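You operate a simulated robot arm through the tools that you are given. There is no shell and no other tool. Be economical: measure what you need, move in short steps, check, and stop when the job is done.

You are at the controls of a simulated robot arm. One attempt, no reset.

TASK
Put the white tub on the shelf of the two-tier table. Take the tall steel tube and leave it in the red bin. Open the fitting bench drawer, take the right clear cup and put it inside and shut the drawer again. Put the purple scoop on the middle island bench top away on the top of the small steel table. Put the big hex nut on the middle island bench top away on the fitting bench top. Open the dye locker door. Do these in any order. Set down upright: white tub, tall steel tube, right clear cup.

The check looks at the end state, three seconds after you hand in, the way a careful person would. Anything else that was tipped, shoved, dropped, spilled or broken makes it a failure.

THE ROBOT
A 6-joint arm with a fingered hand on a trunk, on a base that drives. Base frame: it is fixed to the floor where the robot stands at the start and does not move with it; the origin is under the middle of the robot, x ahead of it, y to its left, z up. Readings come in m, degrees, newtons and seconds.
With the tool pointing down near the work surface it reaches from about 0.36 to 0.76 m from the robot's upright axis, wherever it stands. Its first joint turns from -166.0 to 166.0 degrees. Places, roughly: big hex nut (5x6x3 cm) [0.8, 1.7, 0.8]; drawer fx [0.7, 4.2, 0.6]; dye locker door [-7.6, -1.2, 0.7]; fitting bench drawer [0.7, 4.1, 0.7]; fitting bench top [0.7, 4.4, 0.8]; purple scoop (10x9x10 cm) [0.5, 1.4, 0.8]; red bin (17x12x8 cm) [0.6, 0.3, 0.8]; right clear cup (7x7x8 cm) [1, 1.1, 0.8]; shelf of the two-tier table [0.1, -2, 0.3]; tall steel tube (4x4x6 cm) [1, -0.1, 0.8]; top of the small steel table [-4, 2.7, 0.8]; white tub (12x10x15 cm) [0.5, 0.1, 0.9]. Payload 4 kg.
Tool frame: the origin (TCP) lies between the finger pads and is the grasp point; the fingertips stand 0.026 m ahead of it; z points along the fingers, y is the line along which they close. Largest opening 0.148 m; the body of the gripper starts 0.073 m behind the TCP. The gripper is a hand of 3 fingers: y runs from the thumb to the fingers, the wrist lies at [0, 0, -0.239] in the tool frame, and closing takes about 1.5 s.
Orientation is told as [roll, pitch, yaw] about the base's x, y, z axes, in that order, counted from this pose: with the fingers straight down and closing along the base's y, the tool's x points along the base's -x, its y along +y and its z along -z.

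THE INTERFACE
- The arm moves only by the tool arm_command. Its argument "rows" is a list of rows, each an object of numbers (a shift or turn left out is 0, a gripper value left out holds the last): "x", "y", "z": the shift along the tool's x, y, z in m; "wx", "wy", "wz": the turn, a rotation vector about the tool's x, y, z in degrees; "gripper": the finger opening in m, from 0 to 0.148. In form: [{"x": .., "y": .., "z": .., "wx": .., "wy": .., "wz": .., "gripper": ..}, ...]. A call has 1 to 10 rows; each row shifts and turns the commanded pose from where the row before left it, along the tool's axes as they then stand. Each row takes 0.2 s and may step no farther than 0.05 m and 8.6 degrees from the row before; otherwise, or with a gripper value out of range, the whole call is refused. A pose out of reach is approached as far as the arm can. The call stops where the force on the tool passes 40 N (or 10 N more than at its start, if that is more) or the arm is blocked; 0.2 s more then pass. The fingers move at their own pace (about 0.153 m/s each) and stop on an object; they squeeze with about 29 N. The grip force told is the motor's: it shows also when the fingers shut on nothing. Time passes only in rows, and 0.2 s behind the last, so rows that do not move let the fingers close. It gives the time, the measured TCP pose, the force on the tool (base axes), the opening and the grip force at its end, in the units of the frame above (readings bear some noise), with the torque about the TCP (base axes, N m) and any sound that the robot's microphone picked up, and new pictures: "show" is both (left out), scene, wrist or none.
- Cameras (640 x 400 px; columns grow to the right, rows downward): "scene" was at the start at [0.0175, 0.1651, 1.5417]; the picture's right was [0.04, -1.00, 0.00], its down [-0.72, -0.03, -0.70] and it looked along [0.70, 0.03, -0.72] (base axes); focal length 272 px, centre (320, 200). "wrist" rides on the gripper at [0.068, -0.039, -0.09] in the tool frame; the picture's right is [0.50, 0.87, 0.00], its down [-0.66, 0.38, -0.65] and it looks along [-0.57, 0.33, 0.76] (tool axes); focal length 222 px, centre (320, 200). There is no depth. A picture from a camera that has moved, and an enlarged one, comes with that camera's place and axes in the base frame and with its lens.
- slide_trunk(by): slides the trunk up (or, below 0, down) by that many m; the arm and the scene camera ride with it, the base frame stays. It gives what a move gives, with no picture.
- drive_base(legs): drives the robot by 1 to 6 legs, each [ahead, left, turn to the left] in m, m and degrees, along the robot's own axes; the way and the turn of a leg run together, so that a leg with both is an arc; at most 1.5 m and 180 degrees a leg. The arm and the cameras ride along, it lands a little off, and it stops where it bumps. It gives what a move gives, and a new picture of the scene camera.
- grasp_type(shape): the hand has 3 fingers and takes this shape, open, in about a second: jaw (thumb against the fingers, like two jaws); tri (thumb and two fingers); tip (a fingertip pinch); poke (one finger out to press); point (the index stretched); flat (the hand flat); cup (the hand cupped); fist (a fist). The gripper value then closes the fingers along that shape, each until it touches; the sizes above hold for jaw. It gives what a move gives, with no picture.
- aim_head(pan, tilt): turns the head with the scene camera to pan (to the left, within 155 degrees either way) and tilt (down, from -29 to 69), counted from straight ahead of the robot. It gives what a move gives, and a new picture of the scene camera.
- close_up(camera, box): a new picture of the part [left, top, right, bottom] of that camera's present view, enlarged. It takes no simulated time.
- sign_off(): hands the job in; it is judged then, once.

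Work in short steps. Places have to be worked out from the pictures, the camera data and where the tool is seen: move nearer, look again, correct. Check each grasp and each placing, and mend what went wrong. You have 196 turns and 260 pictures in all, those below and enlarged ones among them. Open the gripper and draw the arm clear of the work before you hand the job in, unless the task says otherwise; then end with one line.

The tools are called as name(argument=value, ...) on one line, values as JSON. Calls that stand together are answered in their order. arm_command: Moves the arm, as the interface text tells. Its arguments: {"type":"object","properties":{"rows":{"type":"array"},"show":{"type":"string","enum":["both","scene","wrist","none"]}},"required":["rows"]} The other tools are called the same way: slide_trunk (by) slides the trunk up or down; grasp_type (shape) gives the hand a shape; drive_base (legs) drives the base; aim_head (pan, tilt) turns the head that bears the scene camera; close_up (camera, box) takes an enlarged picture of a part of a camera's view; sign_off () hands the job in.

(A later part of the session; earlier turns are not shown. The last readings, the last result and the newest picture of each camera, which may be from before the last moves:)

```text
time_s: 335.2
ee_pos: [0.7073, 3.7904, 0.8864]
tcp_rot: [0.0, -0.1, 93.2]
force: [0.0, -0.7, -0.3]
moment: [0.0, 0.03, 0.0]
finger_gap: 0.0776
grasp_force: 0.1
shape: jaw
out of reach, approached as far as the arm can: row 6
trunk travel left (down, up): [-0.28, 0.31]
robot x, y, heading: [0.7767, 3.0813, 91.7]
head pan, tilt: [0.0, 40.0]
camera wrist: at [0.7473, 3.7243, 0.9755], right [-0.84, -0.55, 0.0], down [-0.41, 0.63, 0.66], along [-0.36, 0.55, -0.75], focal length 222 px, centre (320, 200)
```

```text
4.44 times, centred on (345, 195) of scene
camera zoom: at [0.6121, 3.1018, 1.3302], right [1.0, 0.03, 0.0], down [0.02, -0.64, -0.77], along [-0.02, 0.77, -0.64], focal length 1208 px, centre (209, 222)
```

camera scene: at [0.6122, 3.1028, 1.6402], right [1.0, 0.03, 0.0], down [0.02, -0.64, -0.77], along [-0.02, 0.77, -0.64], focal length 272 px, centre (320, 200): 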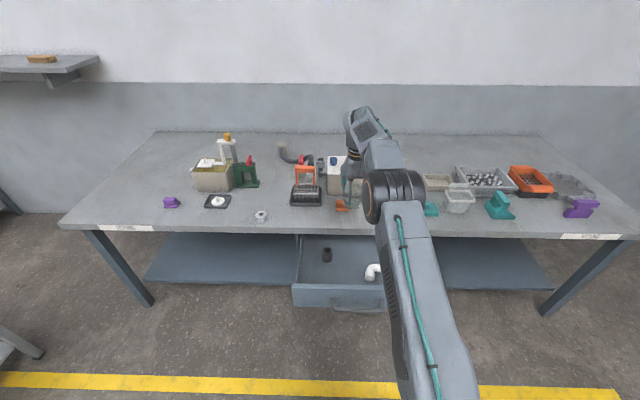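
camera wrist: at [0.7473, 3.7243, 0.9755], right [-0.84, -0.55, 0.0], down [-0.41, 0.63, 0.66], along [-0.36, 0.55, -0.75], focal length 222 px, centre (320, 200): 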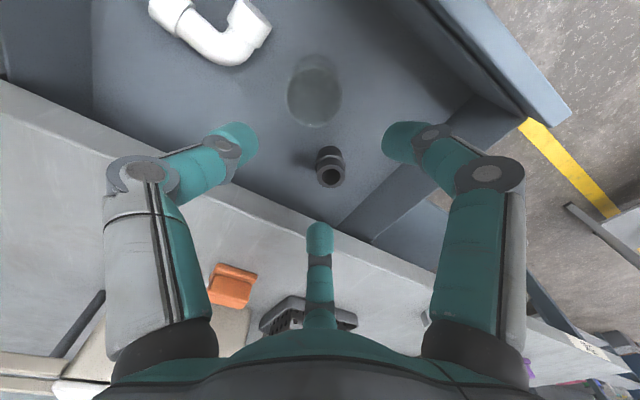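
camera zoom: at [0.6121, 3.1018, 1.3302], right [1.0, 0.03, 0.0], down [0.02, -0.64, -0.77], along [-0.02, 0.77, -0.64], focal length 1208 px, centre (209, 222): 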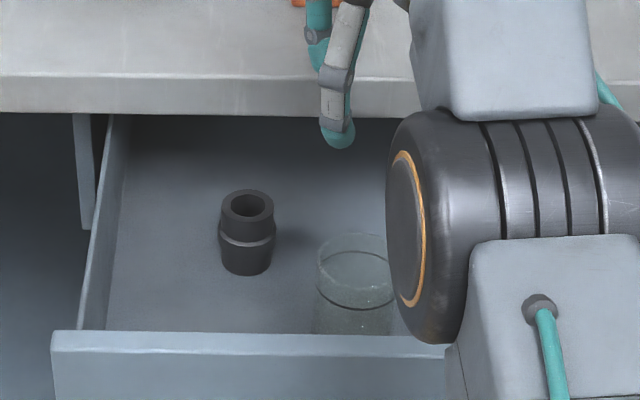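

Cup stands upright in the drawer. Back away, turn the hand horizontal (thumb below) again to push the drawer shut by its handle.

drive_base(legs=[[-0.3, 0, 0]])

arm_command(rows=[{"wy": -8.5, "gripper": 0.06}, {"wy": -8.5}, {"wy": -8.5}, {"wy": -8.5}, {"wy": -8.5}, {"wy": -8.5}, {"wy": -8.5}, {"wy": -8.5}, {"wy": -8.5}, {"wy": -8.5}], show="none")

arm_command(rows=[{"wy": -5}, {"wz": 8.57}, {"wz": 8.57}, {"wz": 8.57}, {"wz": 8.57}, {"wz": 8.57}, {"wz": 8.57}, {"wz": 8.57}, {"wz": 8.57}, {"wz": 8.57}], show="none")

arm_command(rows=[{"wz": 8.57}, {"wz": 4.3}, {"y": -0.04}, {"y": -0.04}, {"y": -0.04}, {"y": -0.04}, {"y": -0.035}, {}], show="both")

```text
time_s: 337.3
ee_pos: [0.7148, 3.4896, 0.8865]
tcp_rot: [0.0, -0.1, 93.1]
force: [0.7, 0.1, -0.3]
moment: [0.0, -0.02, 0.02]
finger_gap: 0.0778
grasp_force: 0.1
shape: jaw
trunk travel left (down, up): [-0.28, 0.31]
robot x, y, heading: [0.7835, 2.7809, 91.7]
head pan, tilt: [0.0, 40.0]
camera scene: at [0.6205, 2.8013, 1.3302], right [1.0, 0.03, 0.0], down [0.02, -0.64, -0.77], along [-0.02, 0.77, -0.64], focal length 272 px, centre (320, 200)
```

scene: 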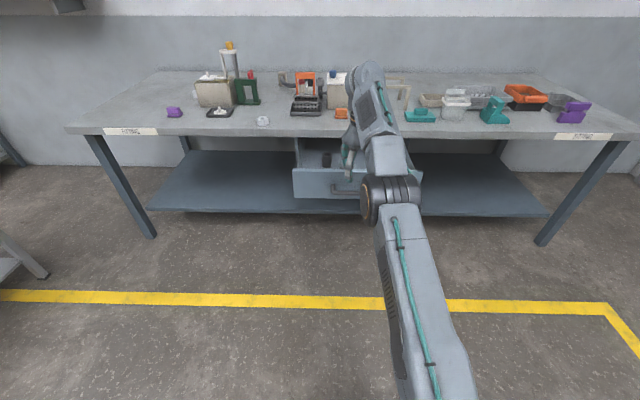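

```text
time_s: 339.5
ee_pos: [0.677, 3.7098, 1.0141]
tcp_rot: [0.0, -67.8, 93.0]
force: [-0.2, -0.6, 0.5]
moment: [-0.03, -0.01, -0.04]
finger_gap: 0.0602
grasp_force: 0.1
shape: jaw
out of reach, approached as far as the arm can: row 1, 2, 3, 4, 5, 6, 7, 8, 9, 10
trunk travel left (down, up): [-0.28, 0.31]
robot x, y, heading: [0.7859, 2.7784, 91.6]
head pan, tilt: [0.0, 40.0]
```

```text
time_s: 341.7
ee_pos: [0.675, 3.7237, 1.0188]
tcp_rot: [72.4, -12.1, 6.9]
force: [-0.1, -0.1, -0.5]
moment: [0.01, -0.02, -0.01]
finger_gap: 0.0601
grasp_force: 0.1
shape: jaw
out of reach, approached as far as the arm can: row 1
trunk travel left (down, up): [-0.28, 0.31]
robot x, y, heading: [0.7879, 2.7814, 91.1]
head pan, tilt: [0.0, 40.0]
```

```text
time_s: 343.5
ee_pos: [0.6622, 3.7607, 0.8542]
tcp_rot: [72.8, 0.0, 3.1]
force: [0.6, 0.0, -0.5]
moment: [-0.02, 0.01, -0.01]
finger_gap: 0.0601
grasp_force: 0.1
shape: jaw
out of reach, approached as far as the arm can: row 3, 4, 5, 6, 7
trunk travel left (down, up): [-0.28, 0.31]
robot x, y, heading: [0.7849, 2.7801, 91.4]
head pan, tilt: [0.0, 40.0]
camera scene: at [0.6205, 2.8012, 1.3302], right [1.0, 0.03, 0.0], down [0.02, -0.64, -0.77], along [-0.02, 0.77, -0.64], focal length 272 px, centre (320, 200)
camera wrist: at [0.6007, 3.6595, 0.8429], right [-0.51, 0.23, 0.83], down [0.68, -0.48, 0.56], along [0.52, 0.85, 0.09], focal length 222 px, centre (320, 200)
```

scene: 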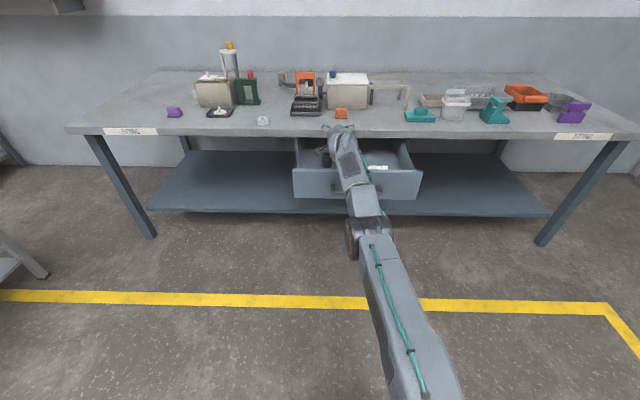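
wrist: 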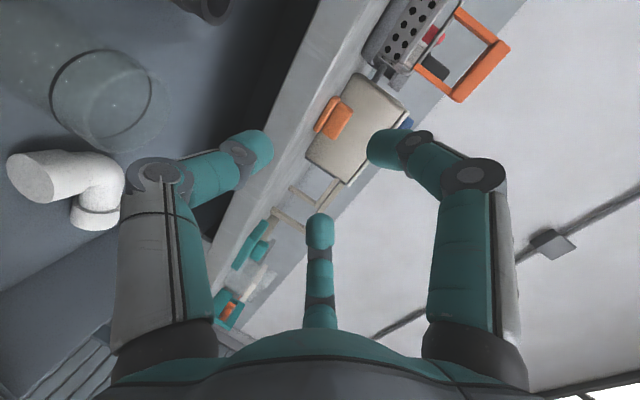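

The arm got stretched out; pull it back along its axis, away from the bench.

arm_command(rows=[{"z": -0.05}, {"z": -0.05}, {"z": -0.05}, {"z": -0.05}, {"z": -0.05}, {"z": -0.03}, {"wx": 8}, {"wx": 8}, {}], show="none")

arm_command(rows=[{"wx": 1.5, "y": -0.03}, {"y": -0.04}, {"y": -0.04}, {}], show="both")

```text
time_s: 345.5
ee_pos: [0.6418, 3.6832, 0.9761]
tcp_rot: [56.8, 0.0, 3.1]
force: [-0.4, -0.4, 0.4]
moment: [0.0, -0.02, 0.01]
finger_gap: 0.0604
grasp_force: 0.1
shape: jaw
out of reach, approached as far as the arm can: row 1, 2, 3, 4, 5, 6, 7, 8
trunk travel left (down, up): [-0.28, 0.31]
robot x, y, heading: [0.785, 2.7811, 91.4]
head pan, tilt: [0.0, 40.0]
```

```text
time_s: 346.5
ee_pos: [0.6302, 3.6979, 0.9096]
tcp_rot: [55.3, 0.0, 3.1]
force: [-1.0, -0.7, -0.1]
moment: [0.01, 0.02, -0.01]
finger_gap: 0.0601
grasp_force: 0.1
shape: jaw
out of reach, approached as far as the arm can: row 1, 2, 3
trunk travel left (down, up): [-0.28, 0.31]
robot x, y, heading: [0.7884, 2.7767, 91.4]
head pan, tilt: [0.0, 40.0]
camera scene: at [0.6204, 2.8012, 1.3302], right [1.0, 0.03, 0.0], down [0.02, -0.64, -0.77], along [-0.02, 0.77, -0.64], focal length 272 px, centre (320, 200)
camera wrist: at [0.567, 3.5981, 0.9292], right [-0.53, 0.47, 0.71], down [0.67, -0.29, 0.68], along [0.52, 0.84, -0.16], focal length 222 px, centre (320, 200)
```

scene: 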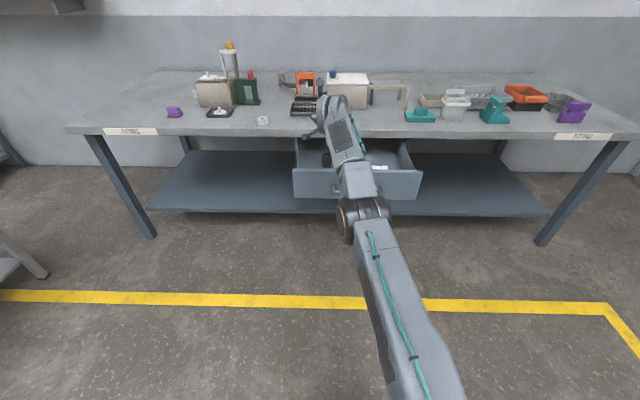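
wrist: 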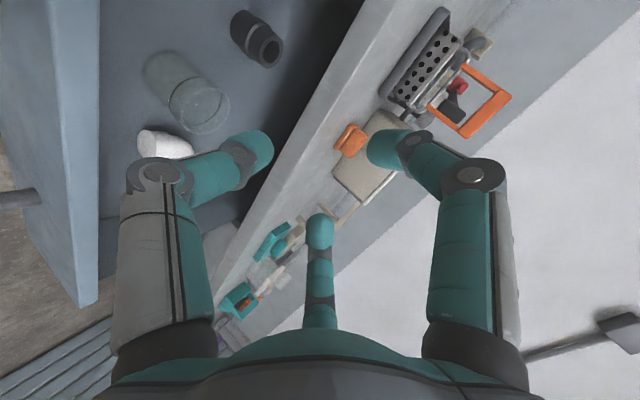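

The arm is at an awkward limit. I try pulling it horizontally back toward the robot.

arm_command(rows=[{"z": -0.04, "y": -0.028}, {"z": -0.04, "y": -0.028}, {"z": -0.04, "y": -0.028}, {"z": -0.04, "y": -0.028}, {"z": -0.04, "y": -0.028}, {}], show="scene")

```text
time_s: 347.9
ee_pos: [0.6431, 3.4522, 0.9087]
tcp_rot: [55.4, -0.1, 3.1]
force: [1.2, -0.3, -1.8]
moment: [-0.01, -0.01, 0.0]
finger_gap: 0.0601
grasp_force: 0.1
shape: jaw
out of reach, approached as far as the arm can: row 1
trunk travel left (down, up): [-0.28, 0.31]
robot x, y, heading: [0.7843, 2.782, 91.4]
head pan, tilt: [0.0, 40.0]
camera scene: at [0.6205, 2.8008, 1.3302], right [1.0, 0.03, 0.0], down [0.02, -0.64, -0.77], along [-0.02, 0.77, -0.64], focal length 272 px, centre (320, 200)
```

scene: 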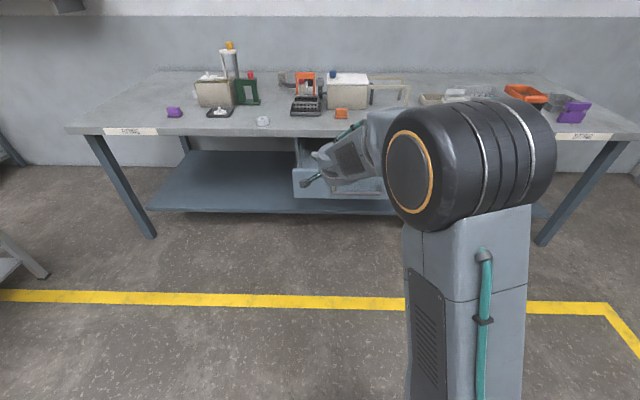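

Unstuck. Level the tool (roll to 90°) and lower to the handle height.

arm_command(rows=[{"wx": -8.6}, {"wx": -8.6}, {"wx": -8.6}, {"wx": -8.6}, {"y": -0.04}, {"y": -0.04}, {"y": -0.04}, {"y": -0.04}, {"y": -0.04}, {}], show="both")

```text
time_s: 350.1
ee_pos: [0.4757, 3.456, 0.8196]
tcp_rot: [89.0, 0.0, 2.3]
force: [0.3, 0.0, -0.5]
moment: [0.02, -0.02, -0.03]
finger_gap: 0.0599
grasp_force: 0.0
shape: jaw
out of reach, approached as far as the arm can: row 3, 4, 5, 6, 7, 8, 9
trunk travel left (down, up): [-0.28, 0.31]
robot x, y, heading: [0.788, 2.7763, 91.7]
head pan, tilt: [0.0, 40.0]
camera scene: at [0.6204, 2.8012, 1.3302], right [1.0, 0.03, 0.0], down [0.02, -0.64, -0.77], along [-0.02, 0.77, -0.64], focal length 272 px, centre (320, 200)
camera wrist: at [0.4101, 3.3619, 0.7813], right [-0.5, -0.01, 0.87], down [0.68, -0.62, 0.39], along [0.54, 0.78, 0.32], focal length 222 px, centre (320, 200)
```

scene: 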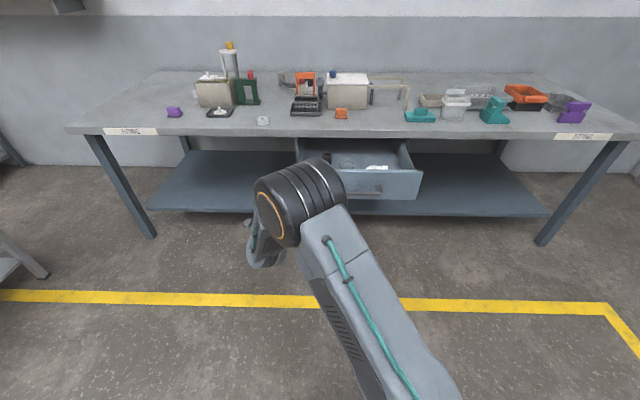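
wrist: 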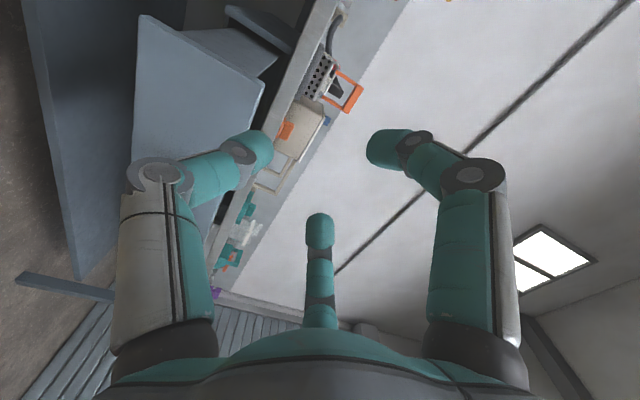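

Orientation good now. Move right and down toward the handle line.

arm_command(rows=[{"x": -0.045}, {"x": -0.045}, {"x": -0.045}, {"x": -0.045}, {"y": -0.04}, {"y": -0.04}, {"y": -0.04}, {"y": -0.01}, {}], show="both")

```text
time_s: 352.1
ee_pos: [0.4567, 3.4735, 0.7938]
tcp_rot: [89.4, 0.0, 2.6]
force: [-0.2, 0.4, 0.1]
moment: [-0.03, -0.02, -0.02]
finger_gap: 0.0597
grasp_force: 0.0
shape: jaw
out of reach, approached as far as the arm can: row 1, 2, 3, 4, 5, 6, 7, 8
trunk travel left (down, up): [-0.28, 0.31]
robot x, y, heading: [0.7846, 2.7808, 91.5]
head pan, tilt: [0.0, 40.0]
camera scene: at [0.6204, 2.8011, 1.3302], right [1.0, 0.03, 0.0], down [0.02, -0.64, -0.77], along [-0.02, 0.77, -0.64], focal length 272 px, centre (320, 200)
camera wrist: at [0.3935, 3.3792, 0.7563], right [-0.5, -0.01, 0.87], down [0.68, -0.62, 0.38], along [0.53, 0.79, 0.32], focal length 222 px, centre (320, 200)
```

scene: 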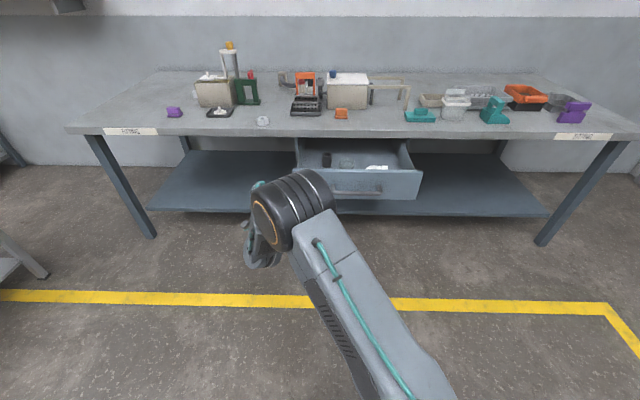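
wrist: 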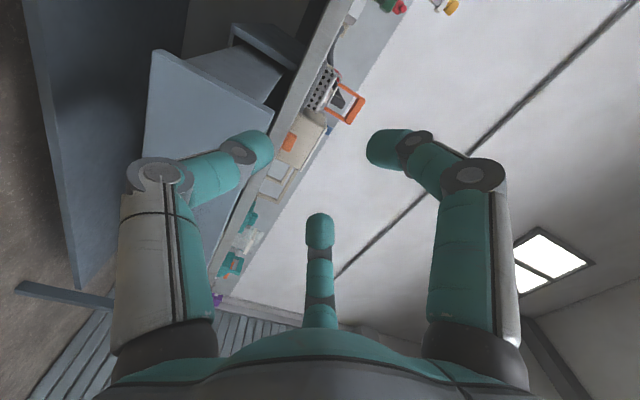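

Wrist roll seems at its limit in this branch. I roll back to the natural orientation (pushing needs no particular roll).

arm_command(rows=[{"wz": -8.57}, {"wz": -8.57}, {"wz": -8.57}, {"wz": -8.57}, {"wz": -8.57}, {"wz": -8.57}, {"wz": -8.57}, {"wz": -8.57}, {"wz": -8.57}, {"wz": -8.57}], show="none")

arm_command(rows=[{"wz": -4.3, "gripper": 0.0}, {"y": -0.04}, {"y": -0.04}, {"y": -0.04}, {"y": -0.04}, {"y": -0.04}, {"x": 0.04}, {"x": 0.04}, {"x": 0.02}, {}], show="scene")

```text
time_s: 354.3
ee_pos: [0.4579, 3.4714, 0.7966]
tcp_rot: [83.1, -85.8, 9.6]
force: [-0.1, 0.4, 0.7]
moment: [-0.03, 0.0, 0.04]
finger_gap: 0.06
grasp_force: 0.1
shape: jaw
trunk travel left (down, up): [-0.28, 0.31]
robot x, y, heading: [0.7837, 2.7808, 91.4]
head pan, tilt: [0.0, 40.0]
```

```text
time_s: 356.5
ee_pos: [0.4638, 3.5051, 0.7953]
tcp_rot: [-0.9, -89.4, 93.4]
force: [0.6, 0.4, 0.2]
moment: [-0.05, 0.05, -0.06]
finger_gap: 0.0
grasp_force: 28.5
shape: jaw
out of reach, approached as far as the arm can: row 2, 3, 4, 5, 6, 7, 8, 9
trunk travel left (down, up): [-0.28, 0.31]
robot x, y, heading: [0.7841, 2.7766, 91.9]
head pan, tilt: [0.0, 40.0]
camera scene: at [0.6204, 2.8012, 1.3302], right [1.0, 0.03, 0.0], down [0.02, -0.64, -0.77], along [-0.02, 0.77, -0.64], focal length 272 px, centre (320, 200)
```

scene: 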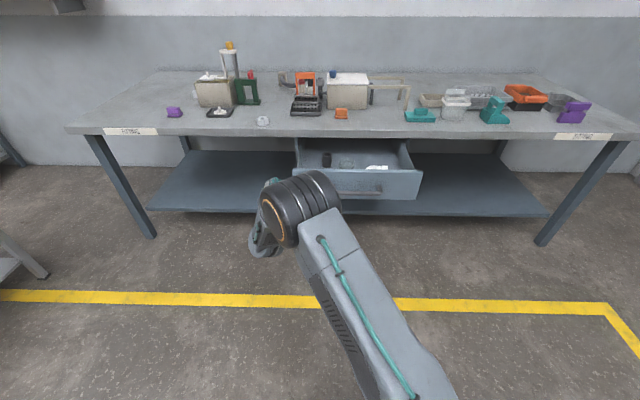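

Try raising first, then moving right, to leave the limit.

arm_command(rows=[{"x": -0.05}, {"x": -0.05}, {"x": -0.05}, {"x": -0.05}, {"y": -0.05}, {"y": -0.05}, {"y": -0.05}, {"y": -0.05}, {"y": -0.05}, {}], show="scene")

```text
time_s: 358.7
ee_pos: [0.6451, 3.5292, 1.049]
tcp_rot: [-1.2, -88.6, 92.7]
force: [-0.6, 0.3, -0.6]
moment: [0.0, 0.0, 0.0]
finger_gap: 0.0004
grasp_force: 28.9
shape: jaw
out of reach, approached as far as the arm can: row 7, 8, 9
trunk travel left (down, up): [-0.28, 0.31]
robot x, y, heading: [0.783, 2.7825, 91.2]
head pan, tilt: [0.0, 40.0]
camera scene: at [0.6206, 2.8011, 1.3302], right [1.0, 0.03, 0.0], down [0.02, -0.64, -0.77], along [-0.02, 0.77, -0.64], focal length 272 px, centre (320, 200)
```

scene: 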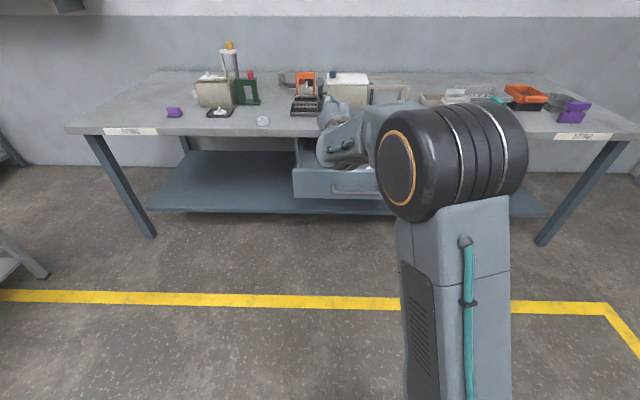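

Try lowering straight from here.

arm_command(rows=[{"x": 0.04, "z": -0.02}, {"x": 0.04, "z": -0.02}, {"x": 0.04}, {"x": 0.04}, {"x": 0.04}, {"y": -0.03}, {"y": -0.03}, {}], show="scene")

```text
time_s: 360.5
ee_pos: [0.5606, 3.5028, 0.9524]
tcp_rot: [-0.8, -89.0, 93.0]
force: [0.4, 1.1, 0.6]
moment: [0.01, -0.01, 0.01]
finger_gap: 0.0
grasp_force: 29.1
shape: jaw
out of reach, approached as far as the arm can: row 1, 2, 3, 4, 5, 6, 7
trunk travel left (down, up): [-0.28, 0.31]
robot x, y, heading: [0.7893, 2.7766, 91.5]
head pan, tilt: [0.0, 40.0]
camera scene: at [0.6205, 2.801, 1.3302], right [1.0, 0.03, 0.0], down [0.02, -0.64, -0.77], along [-0.02, 0.77, -0.64], focal length 272 px, centre (320, 200)
```

scene: 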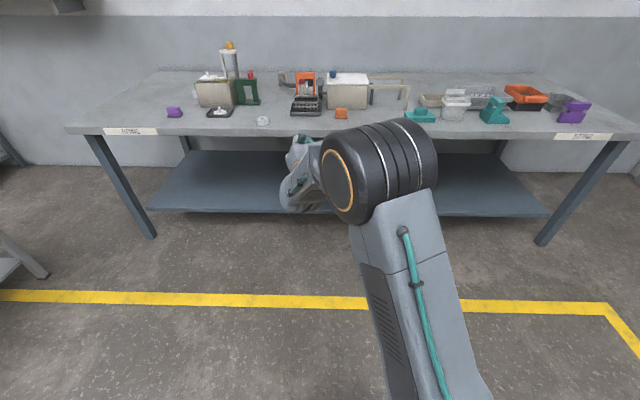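

I'll return to tool-down to get back to a normal arm branch, raising the trunk first for clearance.

slide_trunk(by=0.22)

arm_command(rows=[{"wy": 8.5}, {"wy": 8.5}, {"wy": 8.5}, {"wy": 8.5}, {"wy": 8.5}, {"wy": 8.5}, {"wy": 8.5}, {"wy": 8.5}, {"wy": 8.5}, {"wy": 8.5}], show="scene")

```text
time_s: 362.8
ee_pos: [0.5599, 3.5047, 1.1728]
tcp_rot: [-1.4, -89.0, 93.5]
force: [-0.6, -0.2, 0.5]
moment: [0.03, -0.02, 0.0]
finger_gap: 0.0
grasp_force: 29.3
shape: jaw
trunk travel left (down, up): [-0.5, 0.09]
robot x, y, heading: [0.7845, 2.7815, 91.5]
head pan, tilt: [0.0, 40.0]
```

```text
time_s: 365.0
ee_pos: [0.554, 3.4488, 1.1429]
tcp_rot: [0.0, -4.0, 92.0]
force: [-0.4, 0.3, -0.2]
moment: [-0.01, -0.02, 0.0]
finger_gap: 0.0
grasp_force: 28.9
shape: jaw
out of reach, approached as far as the arm can: row 9, 10
trunk travel left (down, up): [-0.5, 0.09]
robot x, y, heading: [0.7871, 2.7802, 91.6]
head pan, tilt: [0.0, 40.0]
camera scene: at [0.6208, 2.8016, 1.5502], right [1.0, 0.03, 0.0], down [0.02, -0.64, -0.77], along [-0.02, 0.77, -0.64], focal length 272 px, centre (320, 200)
```

scene: 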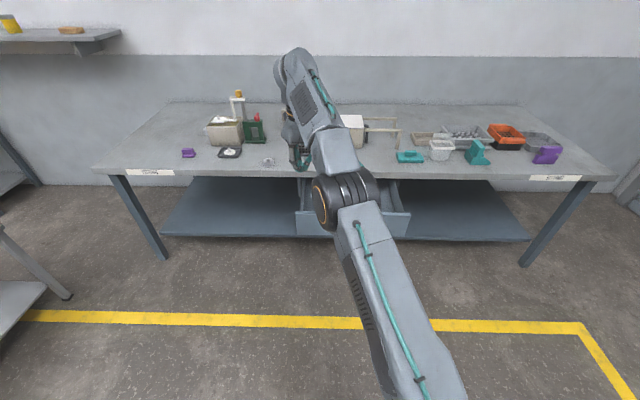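

Normal branch again. Move to the pose from which the first reorientation worked (z≈1.0, in front), then go horizontal with thumb up→below as before.

arm_command(rows=[{"y": -0.045, "z": 0.02}, {"y": -0.045, "z": 0.02}, {"y": -0.045, "z": 0.02}, {"y": -0.045, "z": 0.02}, {"z": 0.04, "wy": 4}, {"z": 0.02}, {}], show="none")

arm_command(rows=[{"wy": -8.5}, {"wy": -8.5}, {"wy": -8.5}, {"wy": -8.5}, {"wy": -8.5}, {"wy": -8.5}, {"wy": -8.5}, {"wy": -8.5}, {"wy": -8.5}, {"wy": -8.5}], show="scene")

```text
time_s: 366.6
ee_pos: [0.7326, 3.4632, 1.0045]
tcp_rot: [0.1, 0.0, 92.1]
force: [-0.2, -0.4, 0.2]
moment: [0.02, 0.02, -0.03]
finger_gap: 0.0
grasp_force: 28.9
shape: jaw
trunk travel left (down, up): [-0.5, 0.09]
robot x, y, heading: [0.782, 2.7818, 91.5]
head pan, tilt: [0.0, 40.0]
```

```text
time_s: 368.8
ee_pos: [0.7341, 3.4637, 1.0041]
tcp_rot: [0.3, -85.0, 91.7]
force: [0.1, -0.6, -0.6]
moment: [-0.02, 0.03, 0.01]
finger_gap: 0.0
grasp_force: 28.8
shape: jaw
out of reach, approached as far as the arm can: row 6
trunk travel left (down, up): [-0.5, 0.09]
robot x, y, heading: [0.7844, 2.7832, 91.6]
head pan, tilt: [0.0, 40.0]
camera scene: at [0.6205, 2.8012, 1.5503], right [1.0, 0.03, 0.0], down [0.02, -0.64, -0.77], along [-0.02, 0.77, -0.64], focal length 272 px, centre (320, 200)
```

scene: 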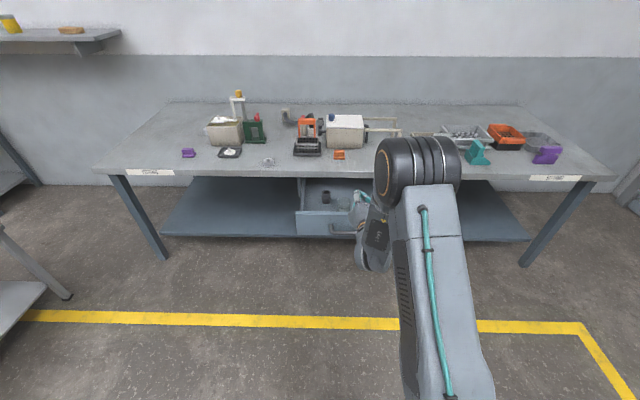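

Good branch. Finish levelling, roll +90° (thumb below), open, lower.

arm_command(rows=[{"wy": -5, "gripper": 0.06}, {"wz": 8.5}, {"wz": 8.5}, {"wz": 8.5}, {"wz": 8.5}, {"wz": 8.5}, {"wz": 8.5}, {"wz": 8.5}, {"wz": 8.5}, {"wz": 8.5}], show="none")

arm_command(rows=[{"wz": 8.5}, {"wz": 5}, {"y": -0.03}, {"y": -0.03}, {"y": -0.03}, {}], show="none")

slide_trunk(by=-0.22)

close_up(camera="wrist", box=[0, 0, 640, 400])

```text
time_s: 371.0
ee_pos: [0.7347, 3.4629, 1.0045]
tcp_rot: [90.0, -13.4, 2.0]
force: [0.5, -0.6, -0.1]
moment: [0.01, -0.03, 0.04]
finger_gap: 0.0594
grasp_force: 0.0
shape: jaw
trunk travel left (down, up): [-0.5, 0.09]
robot x, y, heading: [0.7881, 2.7816, 91.4]
head pan, tilt: [0.0, 40.0]
```

```text
time_s: 372.4
ee_pos: [0.7342, 3.4641, 0.9133]
tcp_rot: [90.0, 0.0, 2.1]
force: [0.2, 0.4, -0.5]
moment: [0.03, 0.02, -0.04]
finger_gap: 0.0596
grasp_force: 0.0
shape: jaw
trunk travel left (down, up): [-0.5, 0.09]
robot x, y, heading: [0.7849, 2.778, 91.4]
head pan, tilt: [0.0, 40.0]
```

```text
time_s: 374.7
ee_pos: [0.7346, 3.464, 0.6946]
tcp_rot: [89.9, -0.1, 2.1]
force: [0.0, 0.1, -0.5]
moment: [0.0, -0.01, -0.01]
finger_gap: 0.0599
grasp_force: 0.0
shape: jaw
trunk travel left (down, up): [-0.28, 0.31]
robot x, y, heading: [0.7811, 2.7784, 91.7]
head pan, tilt: [0.0, 40.0]
```

```text
1.00 times, centred on (320, 200) of wrist (not enlarged: the box is as wide or as high as the picture)
camera zoom: at [0.669, 3.3714, 0.655], right [-0.5, -0.02, 0.87], down [0.68, -0.63, 0.38], along [0.54, 0.78, 0.33], focal length 222 px, centre (320, 200)
```

zoom: 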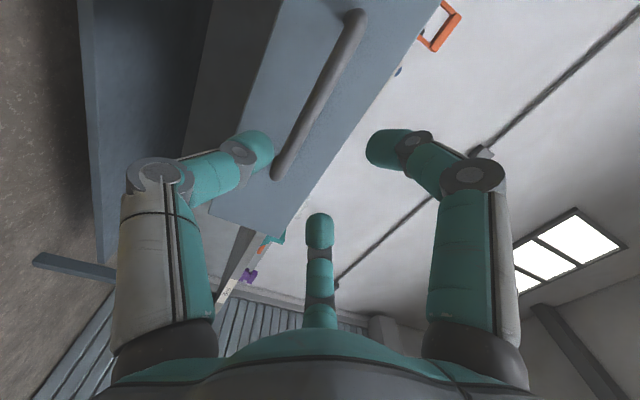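

Handle in line. Drive to it, close around it.

arm_command(rows=[{"y": -0.004}], show="none")

drive_base(legs=[[0.15, 0, 0]])

arm_command(rows=[{"z": 0.004, "gripper": 0.0}, {}, {}, {}, {}], show="wrist")

```text
time_s: 375.1
ee_pos: [0.7337, 3.4639, 0.6908]
tcp_rot: [90.0, 0.0, 2.1]
force: [0.4, 0.0, 0.2]
moment: [0.01, 0.01, -0.02]
finger_gap: 0.0594
grasp_force: 0.0
shape: jaw
trunk travel left (down, up): [-0.28, 0.31]
robot x, y, heading: [0.7845, 2.7788, 91.4]
head pan, tilt: [0.0, 40.0]
```

```text
time_s: 376.5
ee_pos: [0.7296, 3.6142, 0.6902]
tcp_rot: [90.0, 0.1, 2.1]
force: [-0.1, 0.1, -1.2]
moment: [-0.02, -0.01, -0.01]
finger_gap: 0.0595
grasp_force: 0.1
shape: jaw
trunk travel left (down, up): [-0.28, 0.31]
robot x, y, heading: [0.7797, 2.927, 91.2]
head pan, tilt: [0.0, 40.0]
camera scene: at [0.6165, 2.951, 1.3302], right [1.0, 0.03, 0.0], down [0.02, -0.64, -0.77], along [-0.02, 0.77, -0.64], focal length 272 px, centre (320, 200)
```

scene: 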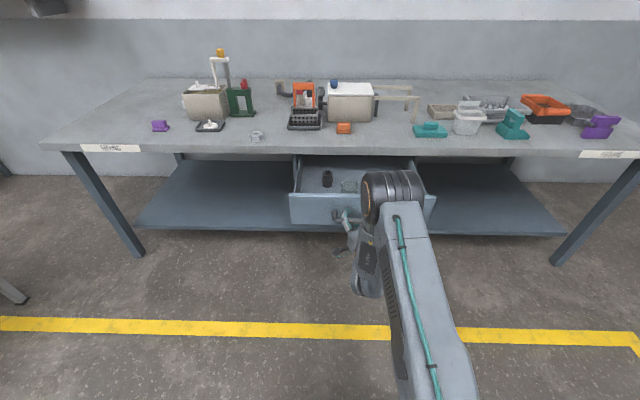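

```text
time_s: 377.7
ee_pos: [0.7302, 3.6173, 0.6907]
tcp_rot: [90.0, 0.0, 2.0]
force: [-0.6, 1.0, 0.0]
moment: [0.05, -0.01, 0.0]
finger_gap: 0.0001
grasp_force: 28.5
shape: jaw
trunk travel left (down, up): [-0.28, 0.31]
robot x, y, heading: [0.779, 2.9295, 91.6]
head pan, tilt: [0.0, 40.0]
camera wrist: at [0.6647, 3.5254, 0.6512], right [-0.5, -0.02, 0.87], down [0.68, -0.63, 0.38], along [0.54, 0.78, 0.33], focal length 222 px, centre (320, 200)
```

wrist: 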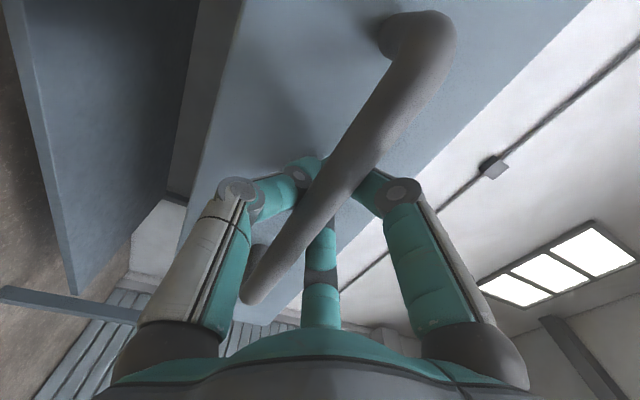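

Fingers wrap the bar. Push the drawer in by driving forward gently in short legs.

drive_base(legs=[[0.07, 0, 0], [0.07, 0, 0], [0.07, 0, 0], [0.06, 0, 0]])

close_up(camera="scene", box=[240, 130, 440, 260])

```text
time_s: 380.5
ee_pos: [0.7243, 3.8873, 0.6899]
tcp_rot: [90.0, 0.0, 2.0]
force: [0.0, -0.5, 0.4]
moment: [0.0, 0.02, -0.02]
finger_gap: 0.0
grasp_force: 29.0
shape: jaw
trunk travel left (down, up): [-0.28, 0.31]
robot x, y, heading: [0.7748, 3.1974, 91.5]
head pan, tilt: [0.0, 40.0]
camera scene: at [0.6095, 3.2204, 1.3302], right [1.0, 0.03, 0.0], down [0.02, -0.64, -0.77], along [-0.02, 0.77, -0.64], focal length 272 px, centre (320, 200)
```

scene: 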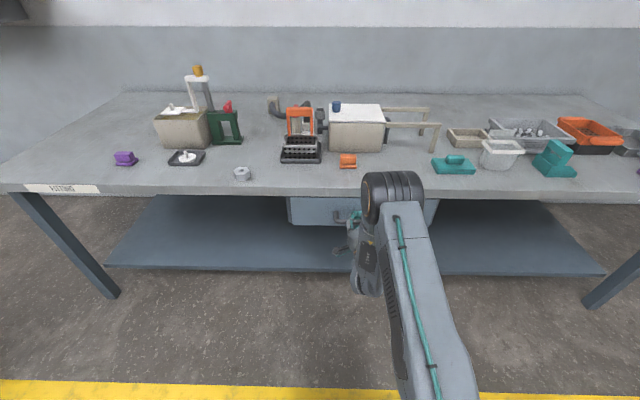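

```text
3.08 times, centred on (340, 195) of scene
camera zoom: at [0.6095, 3.2204, 1.3302], right [1.0, 0.03, 0.0], down [0.02, -0.64, -0.77], along [-0.02, 0.77, -0.64], focal length 836 px, centre (258, 215)
```

zoom: 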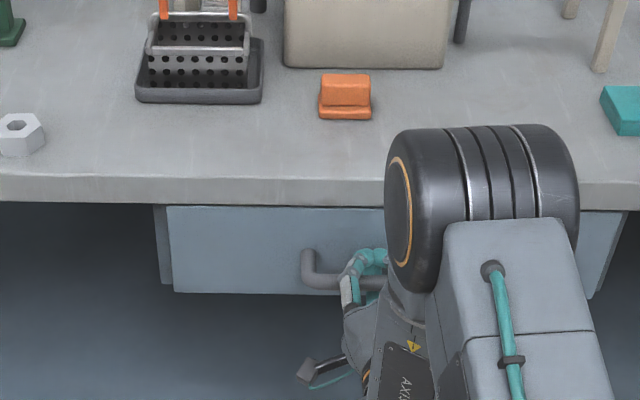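

Nearly shut (TCP 3.887 vs 3.920 closed). Push the rest with the arm, force-watched.

arm_command(rows=[{"z": 0.012}, {"z": 0.012}, {"z": 0.01}, {"z": 0.005}, {}], show="wrist")

```text
time_s: 381.3
ee_pos: [0.7233, 3.9155, 0.689]
tcp_rot: [89.5, -0.2, 2.0]
force: [2.0, -24.2, 8.1]
moment: [0.21, -0.02, -0.13]
finger_gap: 0.0
grasp_force: 29.2
shape: jaw
trunk travel left (down, up): [-0.28, 0.31]
robot x, y, heading: [0.7739, 3.1981, 91.4]
head pan, tilt: [0.0, 40.0]
stopped in row 4: the force on the tool passed its limit (the readings are from after the stop); the commanded pose is now the measured one
camera wrist: at [0.6581, 3.8223, 0.6506], right [-0.5, -0.01, 0.87], down [0.68, -0.63, 0.38], along [0.54, 0.78, 0.32], focal length 222 px, centre (320, 200)
```

wrist: 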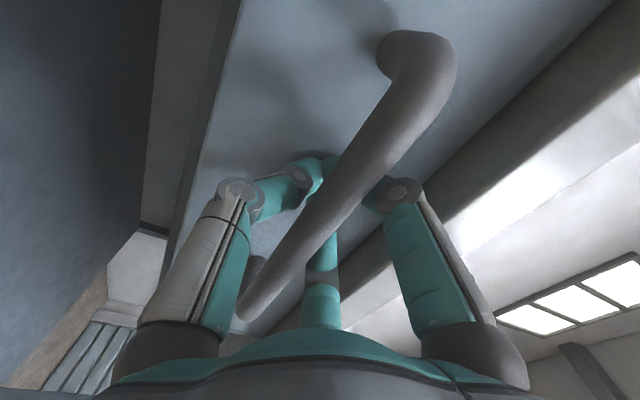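

The drawer hit its stop – shut. Release and withdraw.

arm_command(rows=[{"z": -0.002, "gripper": 0.07}, {}, {}, {}, {}], show="none")

drive_base(legs=[[-0.3, 0, 0]])

close_up(camera="scene", box=[240, 100, 440, 230])

```text
time_s: 382.5
ee_pos: [0.7228, 3.9143, 0.6875]
tcp_rot: [89.7, -0.2, 2.0]
force: [-0.2, -2.8, 0.0]
moment: [0.07, 0.01, -0.08]
finger_gap: 0.0686
grasp_force: 0.0
shape: jaw
trunk travel left (down, up): [-0.28, 0.31]
robot x, y, heading: [0.7754, 3.1992, 91.5]
head pan, tilt: [0.0, 40.0]
```

```text
time_s: 384.6
ee_pos: [0.7317, 3.6147, 0.6882]
tcp_rot: [89.7, -0.1, 1.9]
force: [-0.4, -0.2, 0.2]
moment: [-0.05, -0.02, 0.01]
finger_gap: 0.0696
grasp_force: 0.0
shape: jaw
trunk travel left (down, up): [-0.28, 0.31]
robot x, y, heading: [0.7844, 2.8954, 91.6]
head pan, tilt: [0.0, 40.0]
camera scene: at [0.6169, 2.9196, 1.3302], right [1.0, 0.02, 0.0], down [0.02, -0.64, -0.77], along [-0.02, 0.77, -0.64], focal length 272 px, centre (320, 200)
```

scene: 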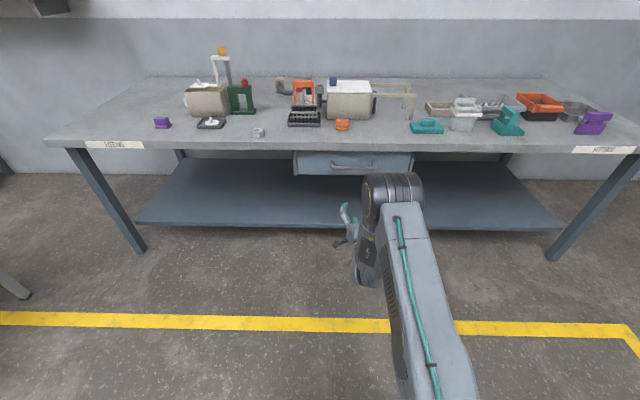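

```text
3.08 times, centred on (340, 165) of scene
camera zoom: at [0.6169, 2.9196, 1.3302], right [1.0, 0.02, 0.0], down [0.02, -0.64, -0.77], along [-0.02, 0.77, -0.64], focal length 836 px, centre (258, 308)
```

zoom: 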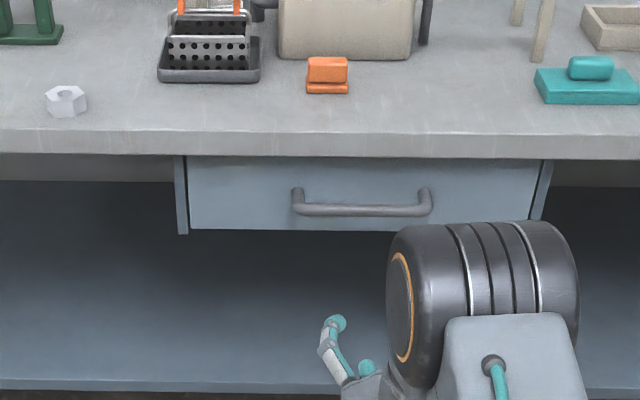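

Drawer shut, handle home. Now tool-down again, trunk up, then round to the island front for the scoop.

slide_trunk(by=0.22)

arm_command(rows=[{"y": 0.045}, {"y": 0.045}, {"wz": -8.57}, {"wz": -8.57}, {"wz": -8.57}, {"wz": -8.57}, {"wz": -8.57}, {"wz": -8.57}, {"wz": -8.57}, {"wz": -8.57}], show="none")

arm_command(rows=[{"wz": -8.57}, {"wz": -8.57}, {"wz": -4}, {"wy": 8.5}, {"wy": 8.5}, {"wy": 8.5}, {"wy": 8.5}, {"wy": 8.5}, {"wy": 8.5}, {"wy": 8.5}], show="none")

arm_command(rows=[{"wy": 8.5}, {"wy": 8.5}, {"wy": 8.5}, {"wy": 5}, {"z": -0.04, "gripper": 0.08}, {"z": -0.04}, {}], show="none")

drive_base(legs=[[-0.1, 0.93, 0], [0, 0, -91.5], [0, -1.4, 0]])

```text
time_s: 386.9
ee_pos: [0.7311, 3.6137, 0.9086]
tcp_rot: [89.6, -0.2, 1.9]
force: [0.0, 1.3, 0.5]
moment: [0.02, 0.0, -0.02]
finger_gap: 0.0697
grasp_force: 0.0
shape: jaw
trunk travel left (down, up): [-0.5, 0.09]
robot x, y, heading: [0.7862, 2.901, 91.6]
head pan, tilt: [0.0, 40.0]
```

```text
time_s: 389.1
ee_pos: [0.7318, 3.6156, 0.9972]
tcp_rot: [88.8, -68.8, 2.9]
force: [-0.2, 0.0, -0.6]
moment: [-0.02, 0.01, -0.01]
finger_gap: 0.0699
grasp_force: 0.1
shape: jaw
trunk travel left (down, up): [-0.5, 0.09]
robot x, y, heading: [0.784, 2.8969, 91.3]
head pan, tilt: [0.0, 40.0]
```

```text
time_s: 391.3
ee_pos: [0.7222, 3.6157, 0.9977]
tcp_rot: [2.2, -33.8, 92.0]
force: [0.7, 0.7, -0.2]
moment: [-0.01, -0.01, -0.02]
finger_gap: 0.0698
grasp_force: 0.1
shape: jaw
out of reach, approached as far as the arm can: row 9
trunk travel left (down, up): [-0.5, 0.09]
robot x, y, heading: [0.7812, 2.9022, 91.4]
head pan, tilt: [0.0, 40.0]
```

```text
time_s: 392.9
ee_pos: [0.7267, 3.6097, 1.0785]
tcp_rot: [1.8, -3.4, 93.2]
force: [0.9, 0.5, 0.5]
moment: [0.03, 0.0, 0.0]
finger_gap: 0.0796
grasp_force: 0.1
shape: jaw
trunk travel left (down, up): [-0.5, 0.09]
robot x, y, heading: [0.781, 2.9003, 91.6]
head pan, tilt: [0.0, 40.0]
```

```text
time_s: 408.3
ee_pos: [0.5838, 1.4086, 1.0778]
tcp_rot: [1.8, -3.4, 2.5]
force: [0.0, -0.7, -0.2]
moment: [0.02, 0.03, -0.05]
finger_gap: 0.0797
grasp_force: 0.0
shape: jaw
trunk travel left (down, up): [-0.5, 0.09]
robot x, y, heading: [-0.1269, 1.3613, 0.2]
head pan, tilt: [0.0, 40.0]
camera scene: at [-0.1078, 1.5248, 1.5502], right [0.01, -1.0, 0.0], down [-0.64, -0.01, -0.77], along [0.77, 0.01, -0.64], focal length 272 px, centre (320, 200)
```

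scene: 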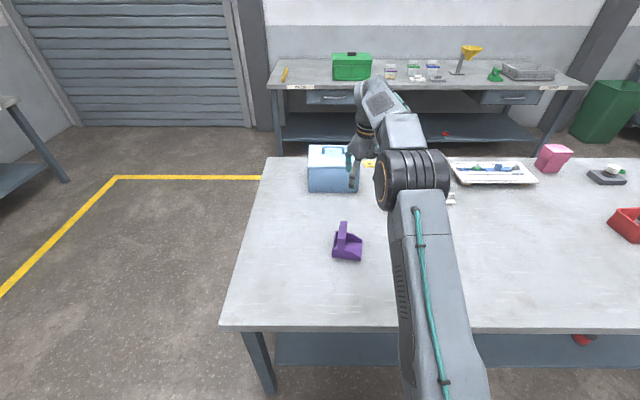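

close_up(camera="scene", box=[318, 212, 382, 268])

close_up(camera="wrist", box=[0, 0, 640, 400])

```text
7.14 times, centred on (350, 240) of scene
camera zoom: at [-0.1078, 1.5248, 1.5502], right [0.01, -1.0, 0.0], down [-0.64, -0.01, -0.77], along [0.77, 0.01, -0.64], focal length 1941 px, centre (106, -86)
```

zoom: 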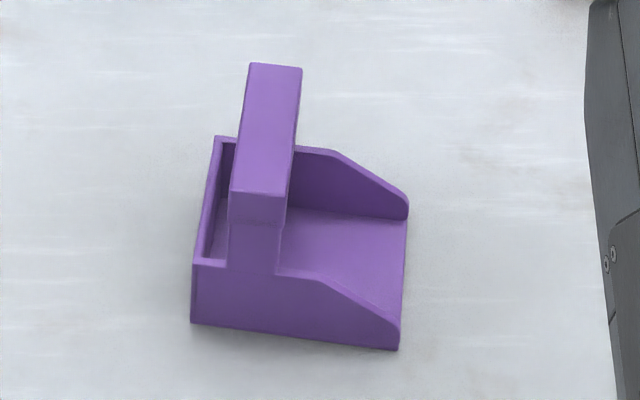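

```text
1.00 times, centred on (320, 200) of wrist (not enlarged: the box is as wide or as high as the picture)
camera zoom: at [0.5133, 1.3641, 1.1624], right [-0.54, 0.84, 0.0], down [0.6, 0.38, 0.7], along [0.59, 0.38, -0.71], focal length 222 px, centre (320, 200)
```

zoom: 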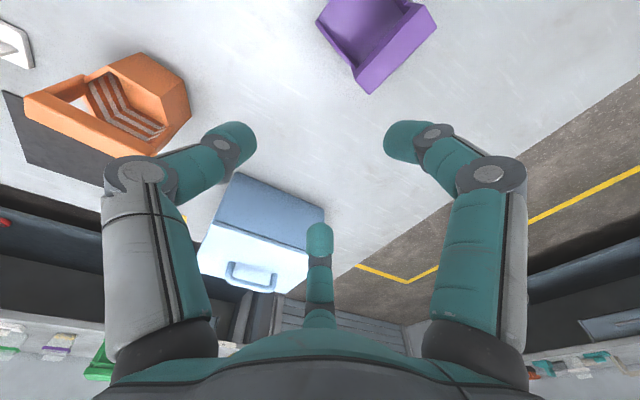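

The scoop's bail handle runs along x (≈2.6 cm wide, top z≈0.89), centre ≈[0.529, 1.458], yaw ≈ −8°. Straighten the tool, align, and descend partway.

arm_command(rows=[{"wy": 3.4, "wx": 1.8, "gripper": 0.06}, {"wz": 5.5}, {"wz": 5.4}, {"x": 0.0307, "y": 0.023}, {"x": 0.0307, "y": 0.023}, {"z": 0.04}, {"z": 0.04}, {"z": 0.04}, {}], show="wrist")

close_up(camera="scene", box=[310, 190, 400, 268])

```text
time_s: 410.3
ee_pos: [0.5324, 1.4646, 0.9595]
tcp_rot: [0.0, 0.1, -8.4]
force: [-0.5, 0.7, 0.2]
moment: [-0.01, 0.02, 0.0]
finger_gap: 0.0603
grasp_force: 0.0
shape: jaw
trunk travel left (down, up): [-0.5, 0.09]
robot x, y, heading: [-0.1288, 1.3629, 0.7]
head pan, tilt: [0.0, 40.0]
camera wrist: at [0.4591, 1.4355, 1.0488], right [-0.37, 0.93, 0.0], down [0.7, 0.28, 0.65], along [0.61, 0.24, -0.76], focal length 222 px, centre (320, 200)
```

wrist: 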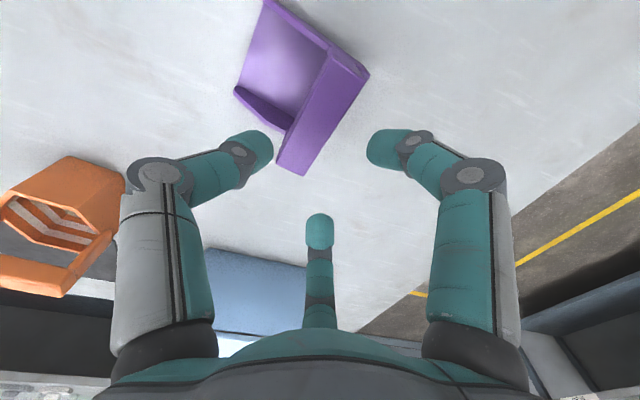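

```text
5.13 times, centred on (355, 229) of scene
camera zoom: at [-0.1075, 1.5249, 1.5502], right [0.01, -1.0, 0.0], down [-0.64, -0.01, -0.77], along [0.77, 0.01, -0.64], focal length 1394 px, centre (140, 51)
```

zoom: 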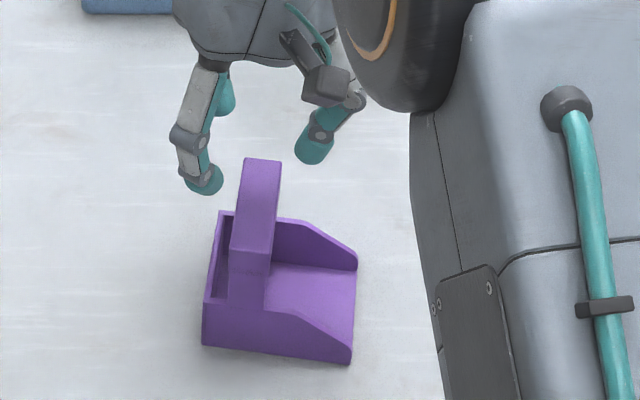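

Bar centre is ~1.6 cm nearer the robot than the tool; correct and descend to straddle it.

arm_command(rows=[{"x": 0.0145, "y": 0.002, "wz": 2.5}, {"z": 0.03}, {"z": 0.03}, {"z": 0.024}, {}], show="wrist")

close_up(camera="scene", box=[310, 190, 400, 268])

```text
time_s: 411.5
ee_pos: [0.5174, 1.4662, 0.8744]
tcp_rot: [-0.1, 0.1, -10.9]
force: [0.3, 0.2, -0.5]
moment: [0.01, -0.01, 0.0]
finger_gap: 0.0602
grasp_force: 0.1
shape: jaw
trunk travel left (down, up): [-0.5, 0.09]
robot x, y, heading: [-0.1238, 1.3618, 0.4]
head pan, tilt: [0.0, 40.0]
camera wrist: at [0.4433, 1.4417, 0.9633], right [-0.33, 0.95, 0.0], down [0.72, 0.25, 0.65], along [0.62, 0.21, -0.76], focal length 222 px, centre (320, 200)
```

wrist: 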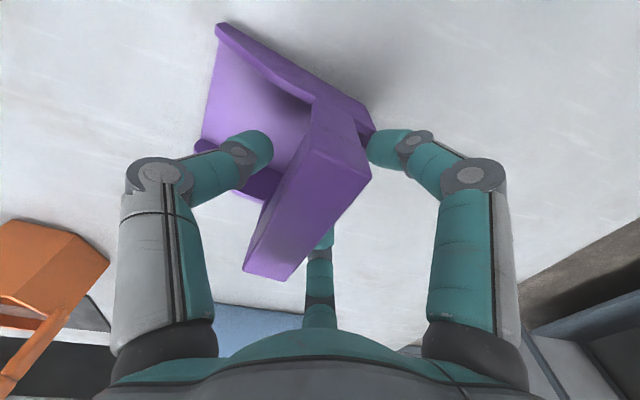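

```text
5.13 times, centred on (355, 229) of scene
camera zoom: at [-0.1076, 1.5248, 1.5502], right [0.01, -1.0, 0.0], down [-0.64, -0.01, -0.77], along [0.77, 0.01, -0.64], focal length 1394 px, centre (140, 51)
```

zoom: 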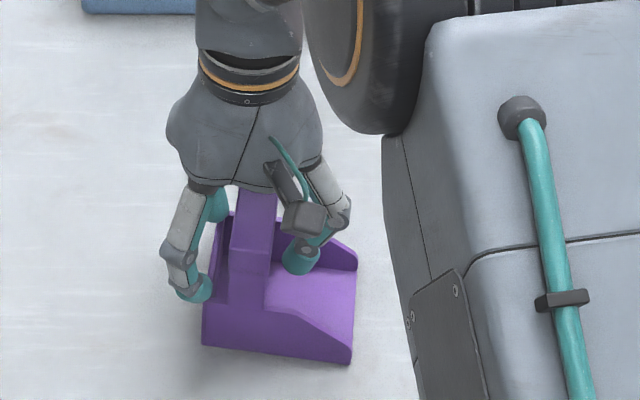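

The bar sits between thumb and the two fingers. Close and lift slightly.

arm_command(rows=[{"gripper": 0.03}, {"gripper": 0.0}, {}, {}, {}, {"z": -0.01}, {"z": -0.03}, {"z": -0.04}, {}], show="wrist")

```text
time_s: 413.5
ee_pos: [0.5179, 1.466, 0.9549]
tcp_rot: [0.0, 0.1, -10.9]
force: [-0.9, -0.5, -0.7]
moment: [-0.02, -0.02, -0.03]
finger_gap: 0.0121
grasp_force: 29.0
shape: jaw
trunk travel left (down, up): [-0.5, 0.09]
robot x, y, heading: [-0.131, 1.3611, 0.5]
head pan, tilt: [0.0, 40.0]
camera wrist: at [0.443, 1.441, 1.045], right [-0.33, 0.94, 0.0], down [0.72, 0.25, 0.65], along [0.62, 0.21, -0.76], focal length 222 px, centre (320, 200)
```

wrist: 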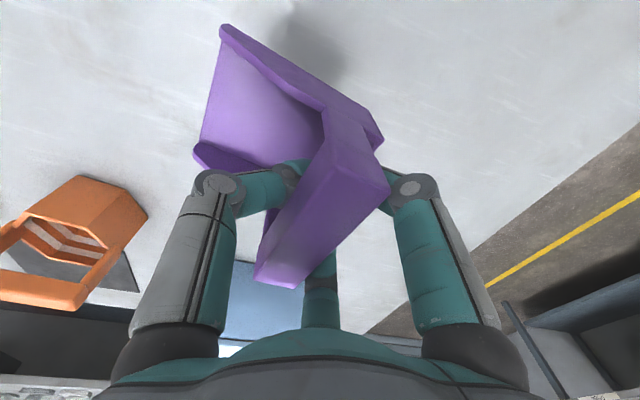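

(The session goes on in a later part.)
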